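You operate a simulated robot arm through the tools that you are given. There is no shell and no other tool. Be economical: measure what you need, move in short steps, check, and stop when the job is done.

You run a simulated two-armed robot. Do the job below in one go: nothing can be reset, and whatever is moved stays where it is left.

Task
Pick up the slotted pad marked "D" from the long table with one hand, pass it to the other hand and put it on the third shelf from the bottom of the blue rack. Set down upright: slotted pad.

Only the result counts: the job must be done as asked and must still hold three seconds after the hand-in. Knocking over, shifting, dropping, spilling or breaking anything else fails it.

Robot
Two 7-joint arms with two-finger parallel grippers on one trunk, on a base that drives. Base frame: it is fixed to the floor where the robot stands at the start and does not move with it; the origin is under the middle of the robot, x ahead of it, y to its left, z up; the surface under the hand at the start is at about z = 0.78. Readings come in m, degrees, newtons and seconds.
The left shoulder is at the start at [0.02, 0.138, 1.225], the right one opposite. With the tool pointing down near the work surface each hand reaches from about 0.1 to 0.46 m from the robot's upright axis, wherever it stands, measured 20 degrees to its own side. Places, roughly: third shelf of the blue rack [-0.2, 1.7, 1]. Payload 1.57 kg a hand.
Tool frame (each hand has its own): the origin (TCP) lies between the finger pads and is the grasp point; the fingertips stand 0.03 m ahead of it; z points along the fingers, y is the line along which they close. The gripper opens to 0.08 m. The fingers are 0.017 m wide and 0.012 m thick; the gripper's body (0.04 by 0.082 m) begins 0.08 m behind the TCP.
Orientation is that of the tool frame in the base frame, as a unit quaternion [w, x, y, z]. With the fingers straight down and closing along the base's y, the tool's x points along the base's -x, its y along +y and its z along -z.

Tools
- The arms move only by the tool play_rows. It takes "left_plan", "right_plan" or both (then of equal length, played together; a hand with none holds still); each is a list of rows, each a list of 7 numbers: the shift along the base's x, y, z in units of 200 mm (1.0 is 200 mm), then the turn, a rotation vector about the base's x, y, z in units of 45 degrees (1.0 is 45 degrees), then the gripper command, from -1 (fully open) to 1 (shut), values between in proportion. In form: [[x, y, z, wx, wy, wz, hand], ...]. A call has 1 to 8 rows; each row is the pose to reach, as a shift and turn from the pose commanded when the call began. A call with a number of a shift or a turn outside -1 to 1 is refused whole. Rows are played at 5 a second. More than 0.05 m and 8.6 degrees between two rows, or a gripper value outside its range, and nothing of the call is played. A pose out of reach is approached as far as the arm can. The call stops where the force on the tool passes 40 N (or 10 N more than at its start, if that is more) or the arm is blocked; 0.2 s more then pass. The fingers move at their own pace (about 0.045 m/s each) and stop on an object; they squeeze with about 27 N. The grip force told is the motor's: it shows also when the fingers shut on nothing. Time passes only in rows, and 0.2 s behind the last, so rows that repeat a pose let the fingers close. It gives the time, the measured TCP pose, the force on the tool (base axes), the opening and the grip force at its end, in the units of the frame above (readings bear some noise), with the torque about the TCP (base axes, N m) and any sound that the robot's microphone picked up, and new pictures: "views" is both (left out), scene, wrist or none (wrist: the cameras of the hands that moved).
- Cameras (640 x 400 px; columns grow to the right, rows downward): "scene" is now at [0.1673, -0.0064, 1.2179]; the picture's right is [0.06, -1.00, 0.00], its down [0.57, 0.04, -0.82] and it looks along [0.82, 0.05, 0.57] (base axes); focal length 214 px, centre (320, 200). "left" rides on the left gripper at [0.072, 0.007, -0.122] in its tool frame; the picture's right is [-0.09, 1.00, 0.00], its down [-0.84, -0.08, -0.54] and it looks along [-0.54, -0.05, 0.84] (tool axes); focal length 238 px, centre (320, 200). "right" rides on the right gripper at [0.072, -0.006, -0.122] in its tool frame; the picture's right is [0.09, 1.00, 0.00], its down [-0.84, 0.08, -0.54] and it looks along [-0.54, 0.05, 0.84] (tool axes); focal length 238 px, centre (320, 200). There is no depth. A picture from a camera that has moved, and an enlarged one, comes with that camera's place and axes in the base frame and with its lens. The place of the scene camera against the robot may be out by one fixed shift of up to 0.018 m in any direction.
- move_column(by): slides the trunk up (or, below 0, down) by that many m; the arms and the scene camera ride with it, the base frame stays. It gives what a move gives, with no picture.
- roll_base(legs): drives the robot by 1 to 6 legs, each [ahead, left, turn to the left] in m, m and degrees, along the robot's own axes; the way and the turn of a leg run together, so that a leg with both is an arc; at most 1.5 m and 180 degrees a leg. The arms and the cameras ride along, it lands a little off, and it stops where it bumps. It gives what a move gives, and a new picture of the scene camera.
- pan_tilt(pan, tilt): turns the head with the scene camera to pan (to the left, within 60 degrees either way) and tilt (down, from -29 to 69), counted from straight ahead of the robot. It gives what a move gives, and a new picture of the scene camera.
- zoom(camera, box): a new picture of the part [left, top, right, bottom] of that camera's present view, enlarged. The clock stands still meanwhile.
- finish_job(): hands the job in; it is judged then, once.

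Work in short steps. Places have to be worked out from the pictures, the camera data and where the tool is seen: move nearer, look again, correct. Check each grasp and each placing, and mend what went wrong. You have 120 turns and 260 pictures in all, those below and enlarged ones among them. Open the grippers and draw the arms clear of the work before you hand the job in, unless the task says otherwise; then end with one line.

The tools are called after "Request:" as a command line: name --argument value ..., lists and objects as JSON in quotes. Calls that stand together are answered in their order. play_rows: Moves the arms, as the interface text tells. Its arguments: {"type":"object","properties":{"left_plan":{"type":"array"},"right_plan":{"type":"array"},"views":{"type":"string","enum":["both","scene","wrist","none"]}},"required":[]} The other tools are called the same way: move_column (by) slides the trunk up or down; roll_base (legs) drives the base; pan_tilt (pan, tilt) turns the head that bears the scene camera; zoom (camera, box) takes an enlarged picture of a part of a camera's view; finish_job () hands the job in.

At the start:

```text
clock: 0.0
left_position: [0.2576, 0.018, 1.0275]
left_ee_rot: [0.034, 0.002, 0.996, 0.078]
left_contact_force: [125.7, 143.8, -193.8]
left_ft_torque: [-19.28, 0.04, -12.37]
left_opening: 0.08
left_grasp_force: 0.0
right_position: [0.2699, -0.2203, 0.9904]
right_ee_rot: [0.0, 0.0, 1.0, 0.0]
right_contact_force: [-0.2, 0.0, 0.0]
right_ft_torque: [0.0, 0.0, -0.01]
right_opening: 0.0801
right_grasp_force: 0.2
trunk travel left (down, up): [-0.6, 0.64]
robot x, y, heading: [0.0024, 0.0021, -0.0]
head pan, tilt: [15.5, 68.8]
```

scene: 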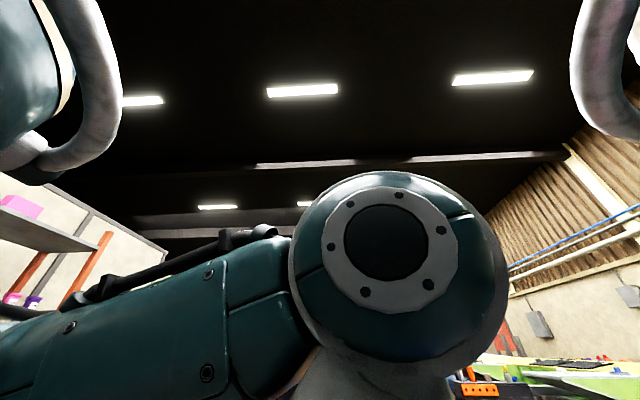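
right: 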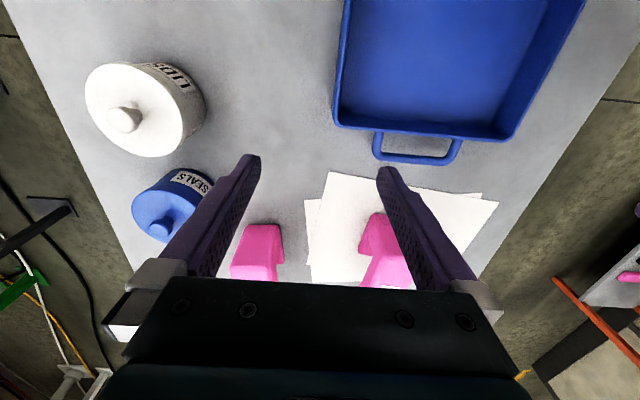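
left: 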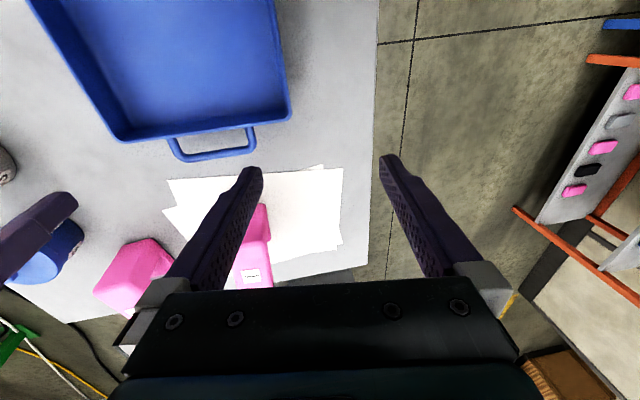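

The scene camera looks up at the ceiling, and the left tool reads a large force while hanging free, which is odd. I'll turn the head down first to get an overview.

Request:
pan_tilt --pan 0 --tilt 45

```text
clock: 0.9
left_position: [0.2615, 0.0174, 1.0263]
left_ee_rot: [0.043, -0.009, 0.996, 0.079]
left_contact_force: [62.7, -53.8, -80.3]
left_ft_torque: [8.32, 2.13, 5.07]
left_opening: 0.08
left_grasp_force: 0.0
right_position: [0.2685, -0.2221, 0.9902]
right_ee_rot: [0.0, 0.0, 1.0, -0.001]
right_contact_force: [-0.1, -0.1, -0.1]
right_ft_torque: [-0.02, -0.02, 0.02]
right_opening: 0.0801
right_grasp_force: 0.0
trunk travel left (down, up): [-0.6, 0.64]
robot x, y, heading: [0.0001, -0.0007, 0.0]
head pan, tilt: [0.0, 45.0]
camera scene: at [0.17, -0.0052, 1.2155], right [0.08, -1.0, 0.0], down [0.54, 0.04, -0.84], along [0.84, 0.07, 0.54], focal length 214 px, centre (320, 200)
```

scene: 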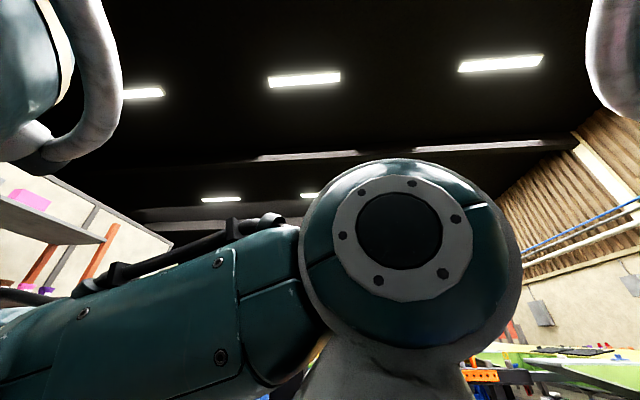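

The left elbow sits in front of the head and blocks it, which explains the force. I'll move the left hand outward to its own side.

Request:
play_rows --left_plan '[[0.1, 0.1, 0, 0, 0, 0, -1], [0.15, 0.3, 0, 0, 0, 0, -1], [0.15, 0.5, 0, 0, 0, 0, -1], [0.15, 0.7, 0, 0, 0, 0, -1], [0.15, 0.85, 0, 0, 0, 0, -1]]' --views "both"

```text
clock: 1.6
left_position: [0.3002, 0.1019, 1.0257]
left_ee_rot: [0.055, -0.033, 0.994, 0.087]
left_contact_force: [86.8, 16.3, -75.2]
left_ft_torque: [0.22, 2.39, 0.84]
left_opening: 0.0798
left_grasp_force: 0.1
right_position: [0.2704, -0.2214, 0.9896]
right_ee_rot: [0.0, 0.001, 1.0, -0.001]
right_contact_force: [-0.8, 0.3, -0.6]
right_ft_torque: [0.02, -0.03, 0.02]
right_opening: 0.08
right_grasp_force: 0.1
trunk travel left (down, up): [-0.6, 0.64]
robot x, y, heading: [0.0019, -0.0008, -0.0]
head pan, tilt: [0.0, 45.0]
stopped in row 3 (left hand): the force on the tool passed its limit at 148 N (the readings are from after the stop); the commanded pose is now the measured one
camera scene: at [0.1999, -0.0029, 1.1325], right [0.08, -1.0, 0.0], down [-0.4, -0.03, -0.91], along [0.91, 0.07, -0.4], focal length 214 px, centre (320, 200)
camera left: at [0.2159, 0.0833, 1.1373], right [0.02, 0.98, 0.18], down [0.78, -0.13, 0.61], along [0.63, 0.13, -0.77], focal length 238 px, centre (320, 200)
```

scene: 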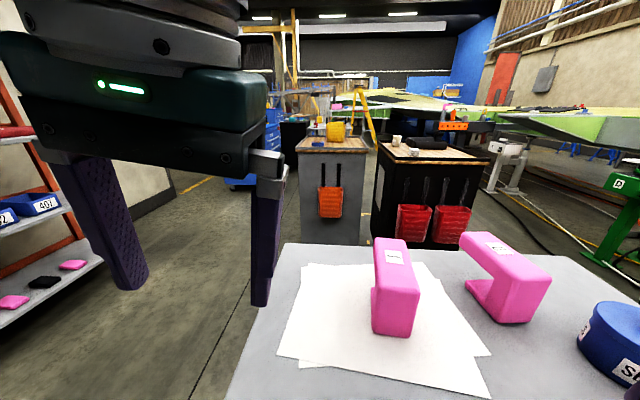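
left: 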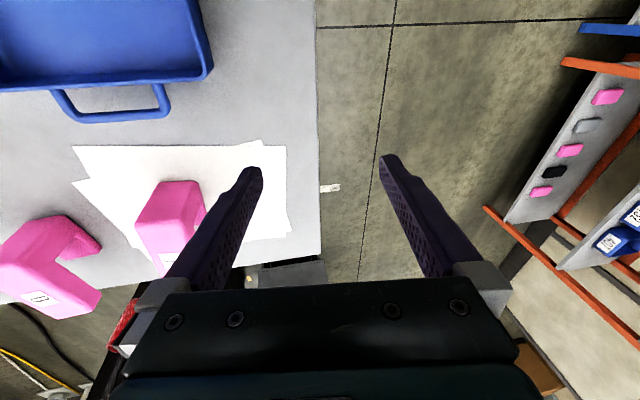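

The head is freeing itself. I'll keep moving the left hand outward.

Request:
play_rows --left_plan '[[0, 0.1, 0, 0, 0, 0, -1], [0, 0.25, 0, 0, 0, 0, -1], [0, 0.4, 0, 0, 0, 0, -1], [0, 0.5, 0, 0, 0, 0, -1]]' --views "scene"

Request:
pan_tilt --pan 0 --tilt 55

```text
clock: 2.6
left_position: [0.2937, 0.2, 1.0273]
left_ee_rot: [0.049, -0.02, 0.995, 0.082]
left_contact_force: [-0.6, 0.2, -0.8]
left_ft_torque: [-0.05, 0.0, 0.05]
left_opening: 0.0801
left_grasp_force: 0.1
right_position: [0.2703, -0.2204, 0.9906]
right_ee_rot: [0.0, 0.0, 1.0, 0.0]
right_contact_force: [1.2, -0.1, 0.1]
right_ft_torque: [-0.03, 0.01, -0.02]
right_opening: 0.0802
right_grasp_force: 0.1
trunk travel left (down, up): [-0.6, 0.64]
robot x, y, heading: [0.0011, -0.0024, 0.0]
head pan, tilt: [0.0, 45.0]
camera scene: at [0.1891, -0.0101, 1.1], right [0.0, -1.0, 0.0], down [-0.71, 0.0, -0.71], along [0.71, 0.0, -0.71], focal length 214 px, centre (320, 200)
```

scene: 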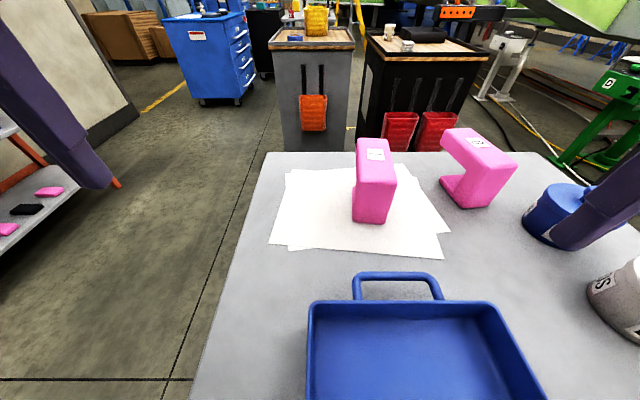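

```text
clock: 3.3
left_position: [0.2943, 0.1981, 1.028]
left_ee_rot: [0.049, -0.019, 0.995, 0.082]
left_contact_force: [0.2, 0.1, -0.5]
left_ft_torque: [-0.02, -0.02, -0.01]
left_opening: 0.0801
left_grasp_force: 0.0
right_position: [0.2707, -0.2205, 0.99]
right_ee_rot: [0.0, 0.001, 1.0, 0.0]
right_contact_force: [-0.2, 0.2, -0.1]
right_ft_torque: [0.0, 0.0, 0.0]
right_opening: 0.0801
right_grasp_force: 0.0
trunk travel left (down, up): [-0.6, 0.64]
robot x, y, heading: [-0.0002, -0.0022, -0.0]
head pan, tilt: [0.0, 55.0]
camera scene: at [0.18, -0.0102, 1.0866], right [0.0, -1.0, 0.0], down [-0.82, 0.0, -0.57], along [0.57, 0.0, -0.82], focal length 214 px, centre (320, 200)
```

scene: 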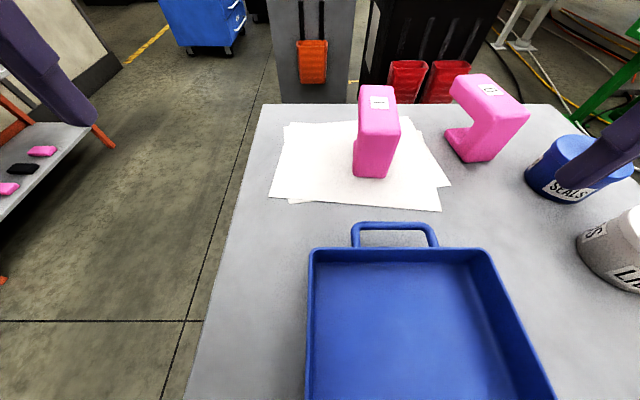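

Contact is gone and the table is in view, with two pink pads on it. I'll zoom in on their labels.

Request:
zoom --camera "scene" --box '[340, 60, 540, 185]'

Request:
zoom --camera "scene" --box '[0, 100, 120, 240]'

Request:
pan_tilt --pan 60 --tilt 20

```text
3.20 times, centred on (440, 122) of scene
camera zoom: at [0.18, -0.0102, 1.0866], right [0.0, -1.0, 0.0], down [-0.82, 0.0, -0.57], along [0.57, 0.0, -0.82], focal length 686 px, centre (-64, 448)
```

zoom: 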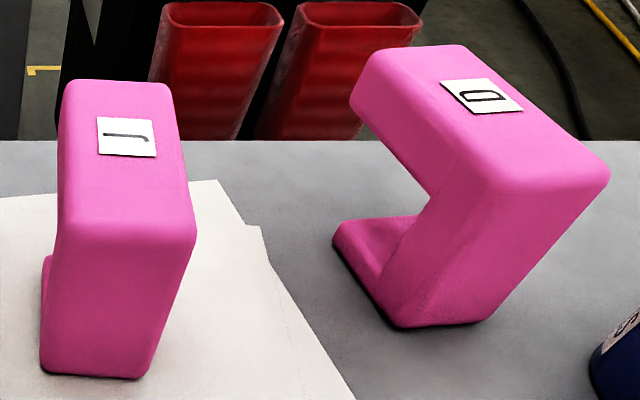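

```text
2.86 times, centred on (60, 170) of scene
camera zoom: at [0.18, -0.0102, 1.0866], right [0.0, -1.0, 0.0], down [-0.82, 0.0, -0.57], along [0.57, 0.0, -0.82], focal length 613 px, centre (1063, 286)
```

zoom: 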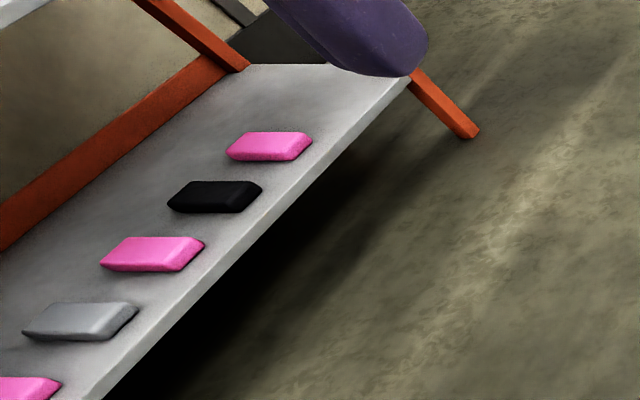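

```text
clock: 4.6
left_position: [0.2938, 0.1988, 1.0271]
left_ee_rot: [0.048, -0.02, 0.995, 0.083]
left_contact_force: [0.0, 1.1, -0.9]
left_ft_torque: [0.01, 0.0, -0.01]
left_opening: 0.0799
left_grasp_force: 0.0
right_position: [0.2704, -0.2209, 0.9902]
right_ee_rot: [-0.001, 0.0, 1.0, -0.001]
right_contact_force: [-0.3, -0.1, 0.7]
right_ft_torque: [0.02, -0.04, 0.03]
right_opening: 0.0799
right_grasp_force: 0.1
trunk travel left (down, up): [-0.6, 0.64]
robot x, y, heading: [0.0007, -0.0026, 0.0]
head pan, tilt: [60.0, 20.0]
camera scene: at [0.1545, 0.0704, 1.1386], right [0.87, -0.5, 0.0], down [-0.17, -0.3, -0.94], along [0.47, 0.81, -0.34], focal length 214 px, centre (320, 200)
```

scene: 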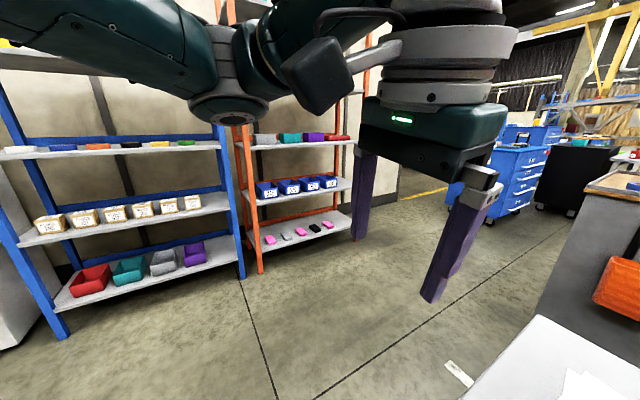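

The "D" pad is the right one, a C-shape standing label-up at about (0.55, -0.31), out of present reach. I'll look down at the table's near edge to see whether I can drive closer.

Request:
pan_tilt --pan 0 --tilt 69

Request:
pan_tilt --pan -45 --tilt 60

```text
clock: 5.9
left_position: [0.2933, 0.1989, 1.0261]
left_ee_rot: [0.049, -0.02, 0.995, 0.082]
left_contact_force: [0.0, -0.4, -0.3]
left_ft_torque: [0.01, -0.05, -0.01]
left_opening: 0.0799
left_grasp_force: 0.0
right_position: [0.2696, -0.2221, 0.9897]
right_ee_rot: [0.0, -0.001, 1.0, -0.001]
right_contact_force: [0.1, 0.1, 0.5]
right_ft_torque: [-0.01, 0.0, -0.01]
right_opening: 0.0799
right_grasp_force: 0.1
trunk travel left (down, up): [-0.6, 0.64]
robot x, y, heading: [-0.0019, -0.0001, -0.1]
head pan, tilt: [0.0, 68.8]
camera scene: at [0.1638, -0.0101, 1.0712], right [0.0, -1.0, 0.0], down [-0.93, 0.0, -0.36], along [0.36, 0.0, -0.93], focal length 214 px, centre (320, 200)
```

scene: 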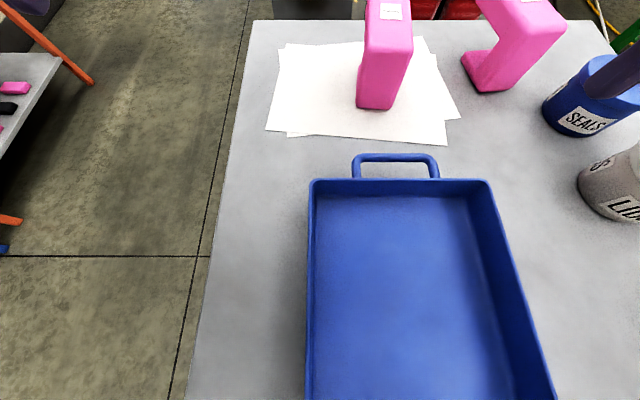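

```text
clock: 7.0
left_position: [0.2946, 0.1981, 1.0279]
left_ee_rot: [0.049, -0.02, 0.995, 0.082]
left_contact_force: [-0.1, 0.4, 0.0]
left_ft_torque: [-0.01, 0.0, 0.02]
left_opening: 0.0798
left_grasp_force: 0.0
right_position: [0.2688, -0.2209, 0.9894]
right_ee_rot: [0.0, 0.0, 1.0, -0.001]
right_contact_force: [-0.2, 0.4, 0.4]
right_ft_torque: [0.01, -0.02, 0.0]
right_opening: 0.0799
right_grasp_force: 0.0
trunk travel left (down, up): [-0.6, 0.64]
robot x, y, heading: [-0.0021, 0.0012, 0.1]
head pan, tilt: [-45.0, 60.0]
camera scene: at [0.155, -0.0573, 1.0805], right [-0.71, -0.71, 0.0], down [-0.61, 0.61, -0.5], along [0.35, -0.35, -0.87], focal length 214 px, centre (320, 200)
```

scene: 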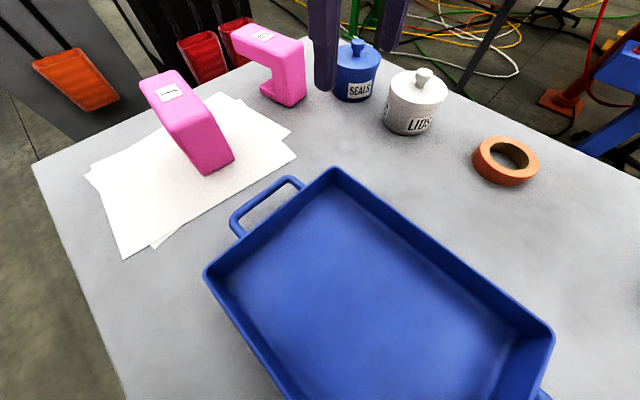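

The table runs from under the camera out to about x=0.7 and y from -0.58 to +0.11. I need its near edge and the space on its left, so I'll look left and down.

Request:
pan_tilt --pan 60 --tilt 69

Request:
pan_tilt --pan -60 --tilt 69

Request:
pan_tilt --pan 0 --tilt 25

```text
clock: 8.9
left_position: [0.2933, 0.1992, 1.0276]
left_ee_rot: [0.049, -0.019, 0.995, 0.083]
left_contact_force: [-0.4, -0.2, 0.3]
left_ft_torque: [-0.01, 0.0, -0.04]
left_opening: 0.08
left_grasp_force: 0.0
right_position: [0.27, -0.2219, 0.9898]
right_ee_rot: [0.0, 0.0, 1.0, -0.001]
right_contact_force: [0.1, -0.5, -0.6]
right_ft_torque: [0.02, -0.04, -0.01]
right_opening: 0.0798
right_grasp_force: 0.0
trunk travel left (down, up): [-0.6, 0.64]
robot x, y, heading: [-0.0051, 0.0009, 0.1]
head pan, tilt: [60.0, 68.8]
camera scene: at [0.1358, 0.0382, 1.0711], right [0.87, -0.5, 0.0], down [-0.47, -0.81, -0.36], along [0.18, 0.31, -0.93], focal length 214 px, centre (320, 200)
```

scene: 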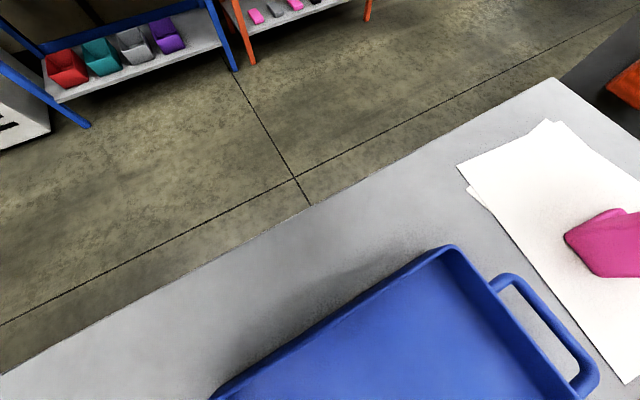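

```text
clock: 10.9
left_position: [0.2932, 0.1983, 1.0273]
left_ee_rot: [0.048, -0.02, 0.995, 0.083]
left_contact_force: [0.5, 0.7, 0.8]
left_ft_torque: [0.01, -0.02, -0.01]
left_opening: 0.0799
left_grasp_force: 0.1
right_position: [0.2698, -0.2208, 0.991]
right_ee_rot: [0.0, 0.0, 1.0, -0.001]
right_contact_force: [-1.0, 0.2, 0.2]
right_ft_torque: [-0.04, 0.05, 0.03]
right_opening: 0.0801
right_grasp_force: 0.1
trunk travel left (down, up): [-0.6, 0.64]
robot x, y, heading: [-0.0018, 0.0018, -0.2]
head pan, tilt: [-60.0, 68.8]
camera scene: at [0.1358, -0.0586, 1.0711], right [-0.87, -0.5, 0.0], down [-0.47, 0.81, -0.36], along [0.18, -0.31, -0.93], focal length 214 px, centre (320, 200)
```

scene: 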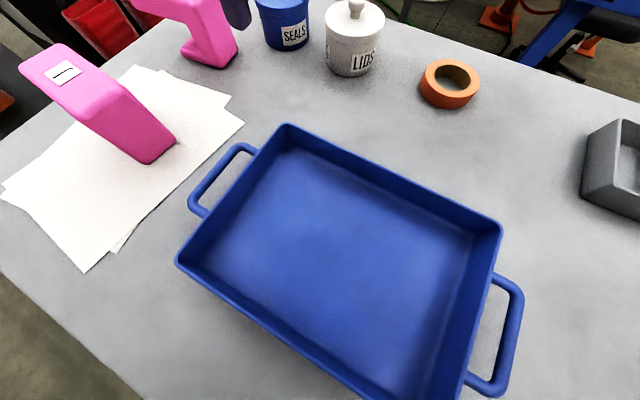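

```text
clock: 12.2
left_position: [0.2939, 0.199, 1.0269]
left_ee_rot: [0.048, -0.02, 0.995, 0.082]
left_contact_force: [-0.6, -0.6, 0.3]
left_ft_torque: [0.0, 0.04, 0.03]
left_opening: 0.08
left_grasp_force: 0.0
right_position: [0.2694, -0.2206, 0.9904]
right_ee_rot: [0.001, 0.0, 1.0, -0.001]
right_contact_force: [0.0, 1.1, -0.4]
right_ft_torque: [-0.01, 0.03, 0.01]
right_opening: 0.0799
right_grasp_force: 0.1
trunk travel left (down, up): [-0.6, 0.64]
robot x, y, heading: [0.0014, -0.003, -0.2]
head pan, tilt: [0.0, 25.0]
camera scene: at [0.2, -0.0103, 1.1305], right [0.0, -1.0, 0.0], down [-0.42, 0.0, -0.91], along [0.91, 0.0, -0.42], focal length 214 px, centre (320, 200)
```

scene: 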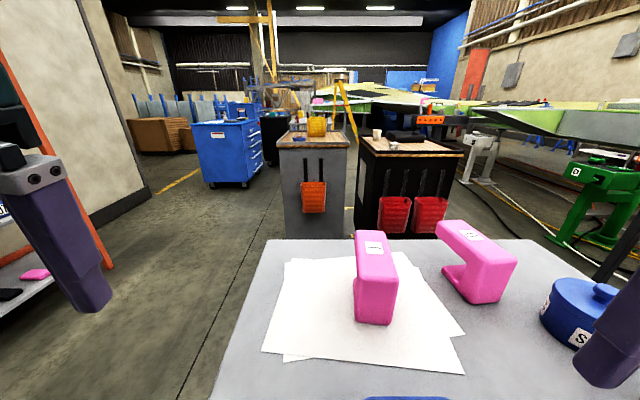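

The table seems to extend behind x=0, beneath where I stand. Before driving I want to see how the robot's body sits against it, so I'll yaw the left hand so its camera looks across at the trunk.

Request:
play_rows --left_plan '[[0, 0.1, 0.05, 0, 0, -0.18, -1], [0, 0.2, 0.1, 0, 0, -0.36, -1], [0, 0.3, 0.15, 0, 0, -0.54, -1], [0, 0.4, 0.2, 0, 0, -0.72, -1], [0, 0.5, 0.25, 0, 0, -0.9, -1], [0, 0.5, 0.25, 0, 0, -1.0, -1]]' --views "none"

Request:
play_rows --left_plan '[[0, 0, 0, 0, 0, -0.18, -1], [0, 0, 0, 0, 0, -0.36, -1], [0, 0, 0, 0, 0, -0.54, -1], [0, 0, 0, 0, 0, -0.72, -1], [0, 0, 0, 0, 0, -0.9, -1], [0, 0, 0, 0, 0, -1.0, -1]]' --views "wrist"

```text
clock: 13.6
left_position: [0.2846, 0.2951, 1.0594]
left_ee_rot: [0.042, 0.375, 0.925, 0.05]
left_contact_force: [-0.3, -0.3, 0.0]
left_ft_torque: [0.04, -0.01, -0.02]
left_opening: 0.0799
left_grasp_force: 0.0
right_position: [0.2702, -0.221, 0.9897]
right_ee_rot: [0.0, 0.0, 1.0, -0.001]
right_contact_force: [-1.5, -0.2, -0.4]
right_ft_torque: [-0.03, 0.0, -0.01]
right_opening: 0.0799
right_grasp_force: 0.0
trunk travel left (down, up): [-0.6, 0.64]
robot x, y, heading: [-0.0003, -0.004, -0.0]
head pan, tilt: [0.0, 25.0]
```

```text
clock: 15.0
left_position: [0.2845, 0.2934, 1.0593]
left_ee_rot: [0.066, 0.701, 0.71, 0.004]
left_contact_force: [-0.6, -0.5, -0.5]
left_ft_torque: [0.02, 0.01, 0.02]
left_opening: 0.0802
left_grasp_force: 0.0
right_position: [0.271, -0.2211, 0.9899]
right_ee_rot: [0.0, 0.0, 1.0, -0.001]
right_contact_force: [0.2, 0.1, -0.9]
right_ft_torque: [-0.01, 0.02, 0.0]
right_opening: 0.0798
right_grasp_force: 0.1
trunk travel left (down, up): [-0.6, 0.64]
robot x, y, heading: [-0.0003, 0.0001, 0.2]
head pan, tilt: [0.0, 25.0]
camera left: at [0.2778, 0.3761, 1.1737], right [0.99, -0.07, 0.1], down [-0.12, -0.79, 0.6], along [0.04, -0.61, -0.79], focal length 238 px, centre (320, 200)
```

left: 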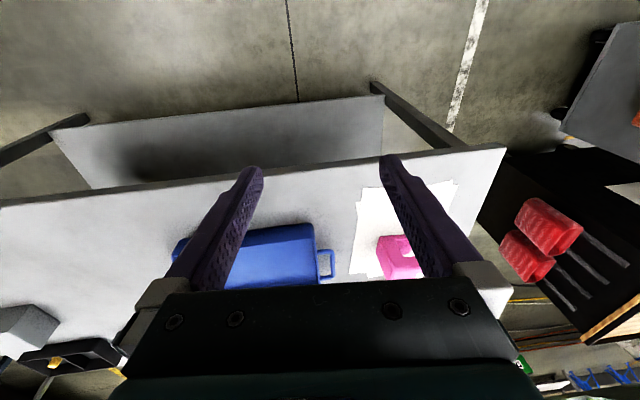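

The wrist view shows table and tray right at the robot's axis with no trunk through it, so nothing of the body stands on the table there. A small cautious drive ahead will test it.

Request:
roll_base --legs '[[0.03, 0, 0]]'

```text
clock: 15.8
left_position: [0.3151, 0.2954, 1.0607]
left_ee_rot: [0.065, 0.698, 0.714, 0.004]
left_contact_force: [-0.6, -0.2, 0.6]
left_ft_torque: [0.0, 0.03, -0.02]
left_opening: 0.0799
left_grasp_force: 0.1
right_position: [0.2993, -0.2209, 0.9909]
right_ee_rot: [0.0, 0.001, 1.0, -0.001]
right_contact_force: [0.6, 0.6, 0.5]
right_ft_torque: [-0.06, -0.01, 0.02]
right_opening: 0.0802
right_grasp_force: 0.0
trunk travel left (down, up): [-0.6, 0.64]
robot x, y, heading: [0.0333, -0.0043, -0.1]
head pan, tilt: [0.0, 25.0]
camera scene: at [0.2302, -0.0102, 1.1306], right [0.0, -1.0, 0.0], down [-0.42, 0.0, -0.91], along [0.91, 0.0, -0.42], focal length 214 px, centre (320, 200)
```

scene: 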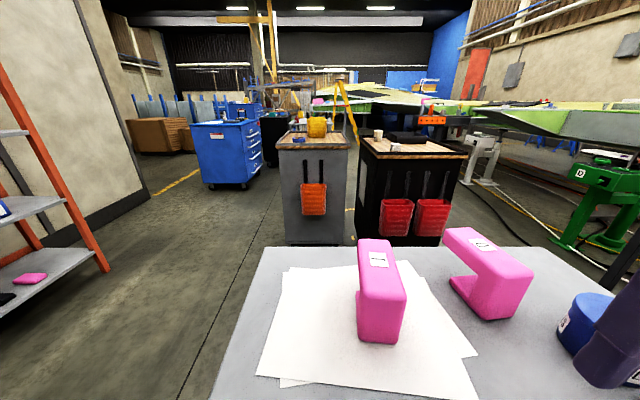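

That worked freely. I'll drive ahead another 0.2 m so the D pad comes within the right hand's reach (hands are well above the items).

Request:
roll_base --legs '[[0.1, 0, 0], [0.1, 0, 0]]'

Request:
play_rows --right_plan '[[0, 0, 0.02, 0, 0, 0, -1]]' --views "wrist"

Request:
pan_tilt --pan -30 --tilt 60

```text
clock: 17.7
left_position: [0.5128, 0.2958, 1.0587]
left_ee_rot: [0.064, 0.698, 0.714, 0.002]
left_contact_force: [0.1, 0.6, 0.4]
left_ft_torque: [0.0, 0.0, -0.04]
left_opening: 0.08
left_grasp_force: 0.1
right_position: [0.4998, -0.2211, 0.9893]
right_ee_rot: [0.0, 0.0, 1.0, -0.001]
right_contact_force: [0.1, -0.5, 0.3]
right_ft_torque: [-0.01, -0.03, -0.03]
right_opening: 0.0802
right_grasp_force: 0.2
trunk travel left (down, up): [-0.6, 0.64]
robot x, y, heading: [0.2305, -0.0025, 0.2]
head pan, tilt: [0.0, 25.0]
camera scene: at [0.4294, -0.0099, 1.1306], right [0.0, -1.0, 0.0], down [-0.42, 0.0, -0.91], along [0.91, 0.0, -0.42], focal length 214 px, centre (320, 200)
```

scene: 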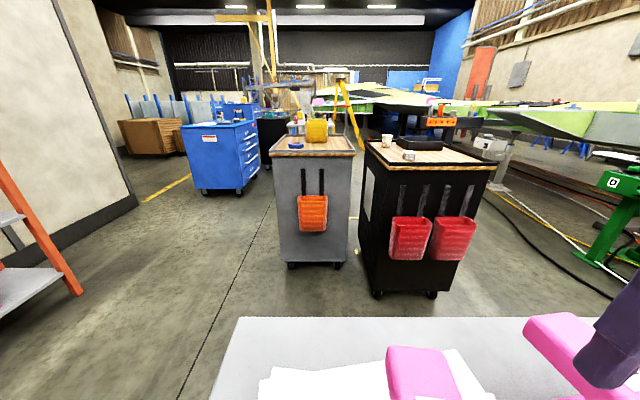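

```text
clock: 18.1
left_position: [0.5135, 0.2946, 1.0573]
left_ee_rot: [0.064, 0.698, 0.713, 0.002]
left_contact_force: [-0.1, 0.8, -0.1]
left_ft_torque: [0.04, -0.05, 0.02]
left_opening: 0.0801
left_grasp_force: 0.0
right_position: [0.4986, -0.2208, 0.9942]
right_ee_rot: [0.0, -0.001, 1.0, -0.001]
right_contact_force: [0.1, -0.3, -0.5]
right_ft_torque: [-0.02, 0.01, 0.01]
right_opening: 0.0798
right_grasp_force: 0.1
trunk travel left (down, up): [-0.6, 0.64]
robot x, y, heading: [0.231, 0.0011, -0.1]
head pan, tilt: [0.0, 25.0]
camera right: at [0.4263, -0.2276, 1.1168], right [-0.09, 1.0, 0.0], down [0.84, 0.08, 0.54], along [0.54, 0.05, -0.84], focal length 238 px, centre (320, 200)
```

right: 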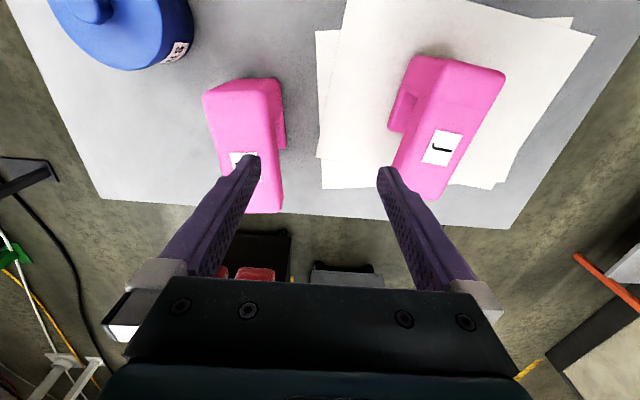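

```text
clock: 19.1
left_position: [0.5131, 0.2946, 1.0579]
left_ee_rot: [0.064, 0.698, 0.713, 0.001]
left_contact_force: [0.0, -0.2, -1.0]
left_ft_torque: [-0.01, -0.02, -0.01]
left_opening: 0.0799
left_grasp_force: 0.1
right_position: [0.4999, -0.2214, 0.994]
right_ee_rot: [0.001, -0.001, 1.0, 0.0]
right_contact_force: [0.3, 0.1, -0.4]
right_ft_torque: [-0.02, -0.01, 0.01]
right_opening: 0.0798
right_grasp_force: 0.1
trunk travel left (down, up): [-0.6, 0.64]
robot x, y, heading: [0.2311, -0.0006, 0.2]
head pan, tilt: [-30.0, 60.0]
camera scene: at [0.395, -0.0433, 1.0806], right [-0.5, -0.87, 0.0], down [-0.75, 0.43, -0.5], along [0.43, -0.25, -0.87], focal length 214 px, centre (320, 200)
```

scene: 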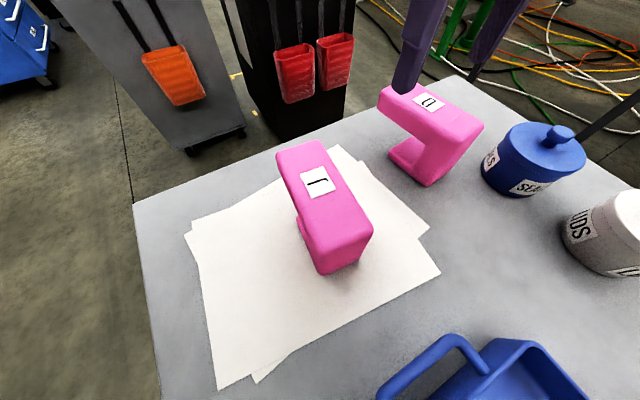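

Both pads are now in the right wrist view. I'll zoom on the D pad to measure its width and direction.

Request:
zoom --camera "right" --box '[160, 60, 320, 230]'

Request:
zoom --camera "scene" --box '[360, 70, 500, 200]'

```text
2.35 times, centred on (240, 145) of right
camera zoom: at [0.4264, -0.2275, 1.1168], right [-0.09, 1.0, 0.0], down [0.84, 0.08, 0.54], along [0.54, 0.05, -0.84], focal length 561 px, centre (508, 329)
```

zoom: 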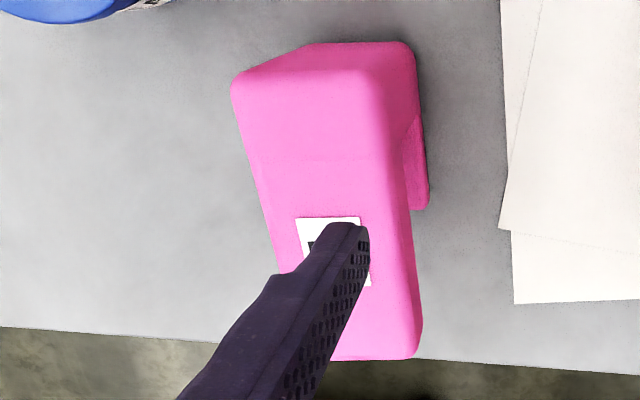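

```text
3.08 times, centred on (430, 135) of scene
camera zoom: at [0.395, -0.0433, 1.0806], right [-0.5, -0.87, 0.0], down [-0.75, 0.43, -0.5], along [0.43, -0.25, -0.87], focal length 660 px, centre (-18, 400)
```

zoom: 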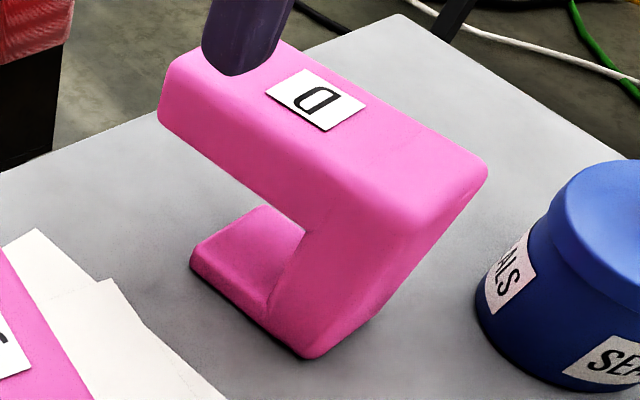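

From the wrist view I put the pad's top from x≈0.473 (wall end) to 0.605, centreline y≈-0.307→-0.29, yaw about +6°, width about 0.062, top at z≈0.867. I'll hover the right hand above the grip point (0.56, -0.297) with that yaw.

Request:
play_rows --right_plan '[[0.1, -0.13, 0, 0, 0, 0.06, -1], [0.2, -0.26, 0, 0, 0, 0.133, -1], [0.3, -0.38, 0, 0, 0, 0.133, -1], [0.3, -0.38, 0, 0, 0, 0.133, -1]]' --views "both"

```text
clock: 20.1
left_position: [0.5134, 0.2948, 1.0589]
left_ee_rot: [0.064, 0.698, 0.713, 0.001]
left_contact_force: [-0.6, 0.2, -0.6]
left_ft_torque: [-0.01, -0.01, -0.02]
left_opening: 0.0799
left_grasp_force: 0.1
right_position: [0.5587, -0.2979, 0.9936]
right_ee_rot: [0.0, -0.054, 0.999, -0.001]
right_contact_force: [0.8, 0.5, -0.4]
right_ft_torque: [0.0, 0.02, 0.0]
right_opening: 0.08
right_grasp_force: 0.1
trunk travel left (down, up): [-0.6, 0.64]
robot x, y, heading: [0.2288, -0.0007, 0.1]
head pan, tilt: [-30.0, 60.0]
camera scene: at [0.3949, -0.0433, 1.0805], right [-0.5, -0.87, 0.0], down [-0.75, 0.43, -0.5], along [0.43, -0.25, -0.87], focal length 214 px, centre (320, 200)
camera right: at [0.4876, -0.311, 1.117], right [-0.2, 0.98, 0.0], down [0.82, 0.17, 0.54], along [0.53, 0.11, -0.84], focal length 238 px, centre (320, 200)
```

scene: 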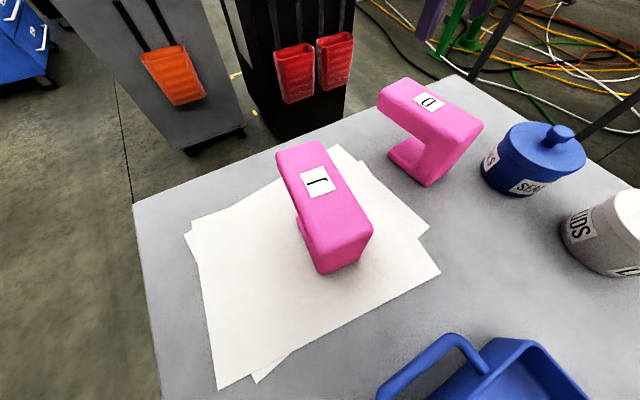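
right: 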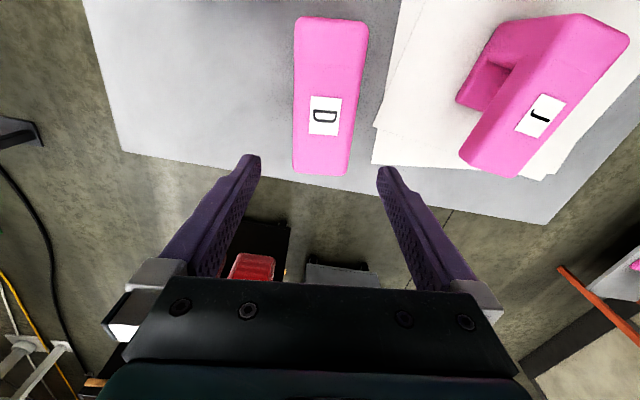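

The fingers straddle the pad; refined axis is y≈-0.2925 at x=0.559 with yaw about 7.4°. I'll correct those and come down to TCP z≈0.848.

Request:
play_rows --right_plan '[[0, 0.025, -0.15, 0, 0, 0.03, -1], [0, 0.025, -0.3, 0, 0, 0.03, -1], [0, 0.025, -0.42, 0, 0, 0.03, -1], [0, 0.025, -0.42, 0, 0, 0.03, -1]]' --views "both"

```text
clock: 21.1
left_position: [0.5142, 0.295, 1.0581]
left_ee_rot: [0.064, 0.698, 0.713, 0.002]
left_contact_force: [-1.1, -0.9, 0.4]
left_ft_torque: [0.01, 0.01, 0.0]
left_opening: 0.0799
left_grasp_force: 0.0
right_position: [0.5582, -0.2914, 0.9091]
right_ee_rot: [-0.001, -0.064, 0.998, -0.001]
right_contact_force: [0.2, 0.0, -0.6]
right_ft_torque: [0.01, -0.01, -0.01]
right_opening: 0.0797
right_grasp_force: 0.0
trunk travel left (down, up): [-0.6, 0.64]
robot x, y, heading: [0.2299, -0.0009, 0.0]
head pan, tilt: [-30.0, 60.0]
camera scene: at [0.3949, -0.0433, 1.0805], right [-0.5, -0.87, 0.0], down [-0.75, 0.43, -0.5], along [0.43, -0.25, -0.87], focal length 214 px, centre (320, 200)
camera right: at [0.4878, -0.3076, 1.0325], right [-0.22, 0.98, 0.0], down [0.82, 0.19, 0.54], along [0.53, 0.12, -0.84], focal length 238 px, centre (320, 200)
```

scene: 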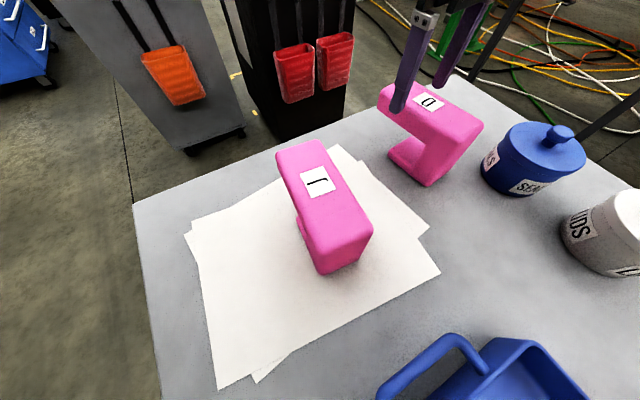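
right: 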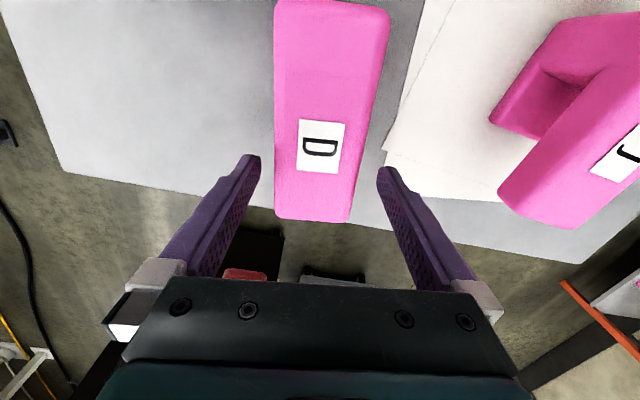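

Fingers clear the pad on both sides with it centred. I'll descend the last 0.06 m.

Request:
play_rows --right_plan '[[0, -0.005, -0.1, 0, 0, 0, -1], [0, -0.005, -0.2, 0, 0, 0, -1], [0, -0.005, -0.3, 0, 0, 0, -1], [0, -0.005, -0.3, 0, 0, 0, -1]]' --views "both"

```text
clock: 22.1
left_position: [0.5132, 0.2954, 1.0598]
left_ee_rot: [0.065, 0.698, 0.713, 0.001]
left_contact_force: [0.1, -0.3, 0.3]
left_ft_torque: [0.03, -0.01, -0.01]
left_opening: 0.0801
left_grasp_force: 0.0
right_position: [0.5582, -0.2924, 0.8497]
right_ee_rot: [0.0, -0.064, 0.998, -0.001]
right_contact_force: [-0.2, 0.0, -0.6]
right_ft_torque: [-0.01, 0.04, 0.0]
right_opening: 0.0802
right_grasp_force: 0.1
trunk travel left (down, up): [-0.6, 0.64]
robot x, y, heading: [0.229, -0.0007, 0.1]
head pan, tilt: [-30.0, 60.0]
camera scene: at [0.3949, -0.0433, 1.0805], right [-0.5, -0.87, 0.0], down [-0.75, 0.43, -0.5], along [0.43, -0.25, -0.87], focal length 214 px, centre (320, 200)
camera right: at [0.4871, -0.3089, 0.972], right [-0.22, 0.98, 0.0], down [0.82, 0.19, 0.54], along [0.53, 0.12, -0.84], focal length 238 px, centre (320, 200)
```

scene: 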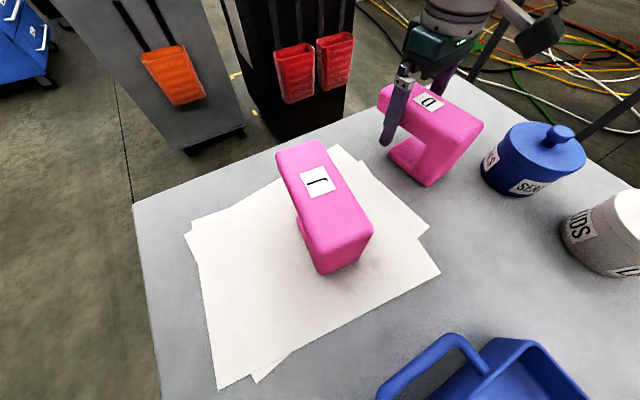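
right: 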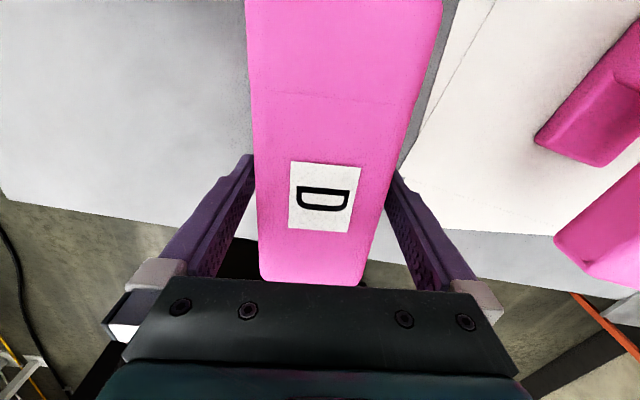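

Fingers straddle the pad at the intended depth with no contact. I'll close and hold a moment.

Request:
play_rows --right_plan '[[0, 0, 0, 0, 0, 0, 1], [0, 0, 0, 0, 0, 0, 1], [0, 0, 0, 0, 0, 0, 1], [0, 0, 0, 0, 0, 0, 1], [0, 0, 0, 0, 0, 0, 1]]' --views "wrist"

```text
clock: 23.3
left_position: [0.5134, 0.2956, 1.0589]
left_ee_rot: [0.064, 0.698, 0.713, 0.002]
left_contact_force: [-0.6, -0.1, 0.3]
left_ft_torque: [-0.01, -0.04, 0.02]
left_opening: 0.0801
left_grasp_force: 0.0
right_position: [0.5589, -0.2935, 0.8496]
right_ee_rot: [0.0, -0.065, 0.998, -0.001]
right_contact_force: [-0.6, -0.5, 0.0]
right_ft_torque: [-0.03, 0.0, 0.0]
right_opening: 0.0605
right_grasp_force: 27.2
trunk travel left (down, up): [-0.6, 0.64]
robot x, y, heading: [0.2288, 0.0023, -0.1]
head pan, tilt: [-30.0, 60.0]
camera right: at [0.4871, -0.3089, 0.9723], right [-0.22, 0.98, 0.0], down [0.82, 0.19, 0.54], along [0.53, 0.12, -0.84], focal length 238 px, centre (320, 200)
```

right: 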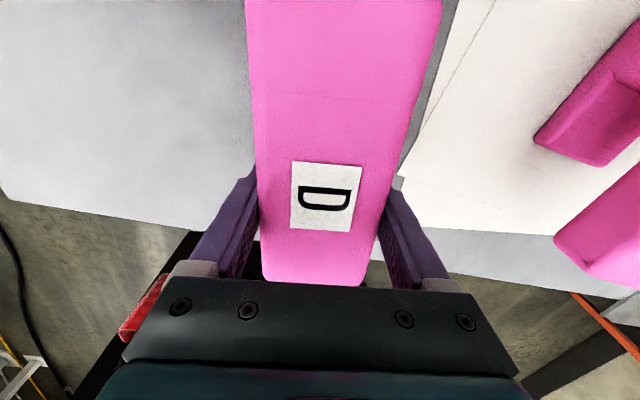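

Gripped at 0.0605 m with 27 N. I'll lift straight up, gently at first.

Request:
play_rows --right_plan '[[0, 0, 0.05, 0, 0, 0, 1], [0, 0, 0.15, 0, 0, 0, 1], [0, 0, 0.3, 0, 0, 0, 1], [0, 0, 0.45, 0, 0, 0, 1], [0, 0, 0.6, 0, 0, 0, 1], [0, 0, 0.75, 0, 0, 0, 1], [0, 0, 0.9, 0, 0, 0, 1], [0, 0, 0.9, 0, 0, 0, 1]]' --views "both"

```text
clock: 25.1
left_position: [0.5131, 0.2946, 1.058]
left_ee_rot: [0.064, 0.697, 0.714, 0.002]
left_contact_force: [-0.6, -0.6, -0.2]
left_ft_torque: [0.01, -0.01, 0.02]
left_opening: 0.08
left_grasp_force: 0.1
right_position: [0.5599, -0.2946, 1.0296]
right_ee_rot: [0.001, -0.065, 0.998, -0.001]
right_contact_force: [-0.4, -0.3, 0.8]
right_ft_torque: [-0.05, -0.04, -0.01]
right_opening: 0.0598
right_grasp_force: 27.8
trunk travel left (down, up): [-0.6, 0.64]
robot x, y, heading: [0.2302, -0.0007, 0.0]
head pan, tilt: [-30.0, 60.0]
camera scene: at [0.3949, -0.0433, 1.0805], right [-0.5, -0.87, 0.0], down [-0.75, 0.43, -0.5], along [0.43, -0.25, -0.87], focal length 214 px, centre (320, 200)
camera right: at [0.4875, -0.3091, 1.1524], right [-0.22, 0.98, 0.0], down [0.82, 0.18, 0.54], along [0.53, 0.12, -0.84], focal length 238 px, centre (320, 200)
```

scene: 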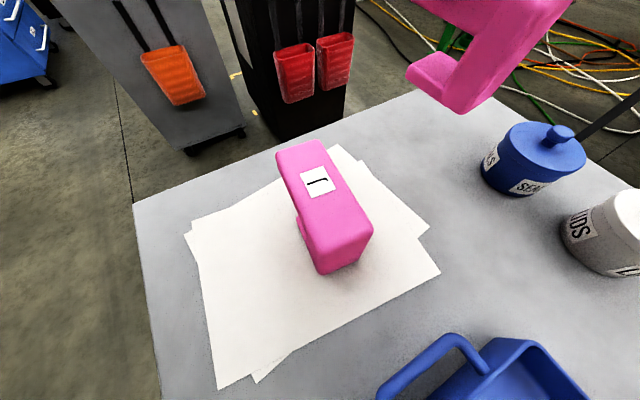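
right: 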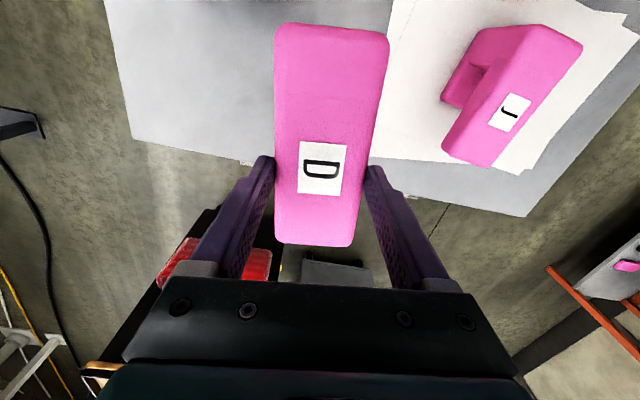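

The wrist view looks different from before the lift, as if the pad slid down in the fingers or pitched. I'll zoom in to check.

Request:
zoom --camera "right" --box '[200, 10, 460, 290]'

Request:
pan_tilt --pan -50 --tilt 25

```text
1.43 times, centred on (330, 150) of right
camera zoom: at [0.4875, -0.3091, 1.1524], right [-0.22, 0.98, 0.0], down [0.82, 0.18, 0.54], along [0.53, 0.12, -0.84], focal length 340 px, centre (306, 271)
```

zoom: 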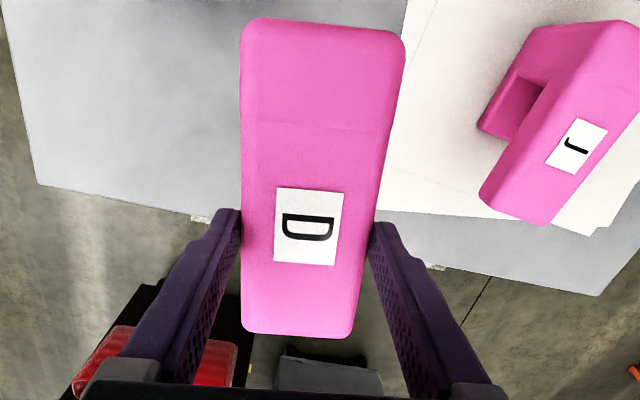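

```text
clock: 26.1
left_position: [0.5137, 0.2947, 1.059]
left_ee_rot: [0.064, 0.698, 0.713, 0.002]
left_contact_force: [-0.8, -0.2, -0.2]
left_ft_torque: [-0.03, 0.01, 0.0]
left_opening: 0.0799
left_grasp_force: 0.0
right_position: [0.5589, -0.2933, 1.0296]
right_ee_rot: [0.001, -0.065, 0.998, 0.0]
right_contact_force: [0.2, 0.2, 0.0]
right_ft_torque: [-0.03, -0.02, 0.01]
right_opening: 0.0598
right_grasp_force: 26.7
trunk travel left (down, up): [-0.6, 0.64]
robot x, y, heading: [0.2265, 0.0018, 0.1]
head pan, tilt: [-50.0, 25.0]
camera scene: at [0.3964, -0.0805, 1.1305], right [-0.77, -0.64, 0.0], down [-0.27, 0.32, -0.91], along [0.58, -0.69, -0.42], focal length 214 px, centre (320, 200)
```

scene: 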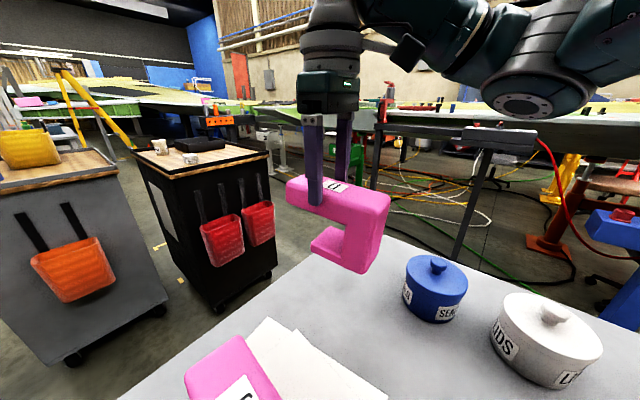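

The pad has slid down so that only the fingertips hold it. I'll check whether it is still slipping.

Request:
zoom --camera "right" --box '[200, 10, 460, 290]'

Request:
zoom --camera "scene" --box '[260, 100, 420, 290]'

```text
1.43 times, centred on (330, 150) of right
camera zoom: at [0.4876, -0.3091, 1.1521], right [-0.22, 0.98, 0.0], down [0.82, 0.18, 0.54], along [0.53, 0.12, -0.84], focal length 340 px, centre (306, 271)
```

zoom: 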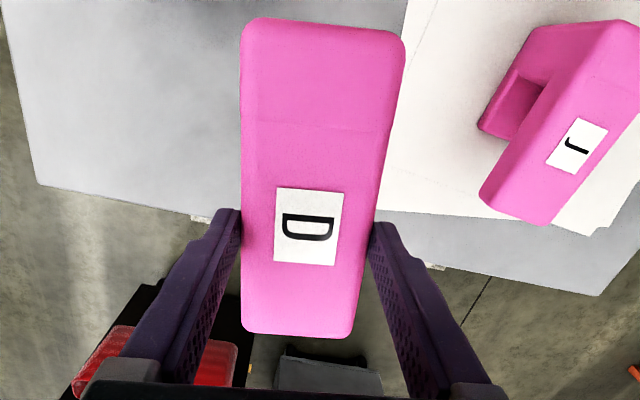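

```text
2.11 times, centred on (340, 195) of scene
camera zoom: at [0.3964, -0.0805, 1.1305], right [-0.77, -0.64, 0.0], down [-0.27, 0.32, -0.91], along [0.58, -0.69, -0.42], focal length 452 px, centre (278, 210)
```

zoom: 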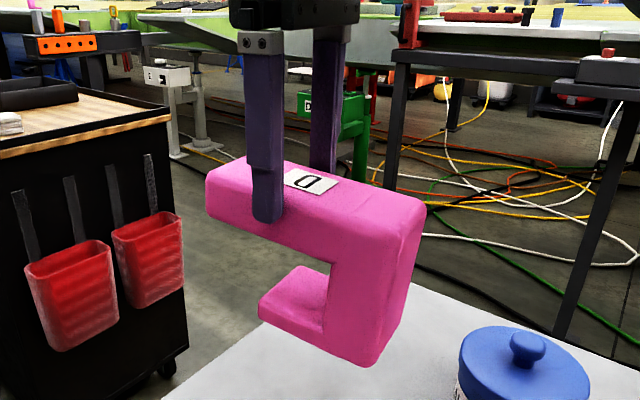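

No ongoing slip, but the pad pitched about 10° wall-down and sits on the fingertips, because I gripped 4 cm off its centre of mass (about 0.053 from the wall end). I'll set it back down where it stood and regrasp nearer the balance point.

Request:
play_rows --right_plan '[[0, 0, -0.1, 0, 0, 0, 1], [0, 0, -0.2, 0, 0, 0, 1], [0, 0, -0.3, 0, 0, 0, 1], [0, 0, -0.4, 0, 0, 0, 1], [0, 0, -0.5, 0, 0, 0, 1], [0, 0, -0.6, 0, 0, 0, 1], [0, 0, -0.65, 0, 0, 0, 1], [0, 0, -0.65, 0, 0, 0, 1]]' --views "scene"

```text
clock: 27.9
left_position: [0.5152, 0.2947, 1.0583]
left_ee_rot: [0.064, 0.698, 0.713, 0.003]
left_contact_force: [0.5, -0.2, 0.1]
left_ft_torque: [0.02, 0.03, 0.0]
left_opening: 0.0797
left_grasp_force: 0.1
right_position: [0.5614, -0.293, 0.9008]
right_ee_rot: [0.003, -0.064, 0.998, 0.001]
right_contact_force: [3.8, 4.1, 15.7]
right_ft_torque: [0.06, 0.69, -0.27]
right_opening: 0.0601
right_grasp_force: 27.4
trunk travel left (down, up): [-0.6, 0.64]
robot x, y, heading: [0.2272, -0.0007, 0.2]
head pan, tilt: [-50.0, 25.0]
camera scene: at [0.3978, -0.0806, 1.1311], right [-0.77, -0.64, 0.0], down [-0.27, 0.32, -0.91], along [0.58, -0.69, -0.42], focal length 214 px, centre (320, 200)
```

scene: 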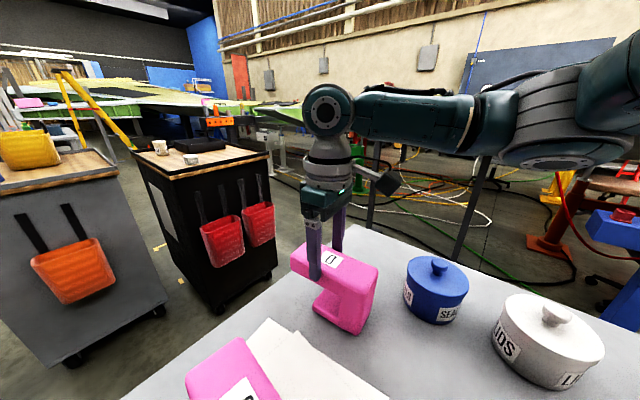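

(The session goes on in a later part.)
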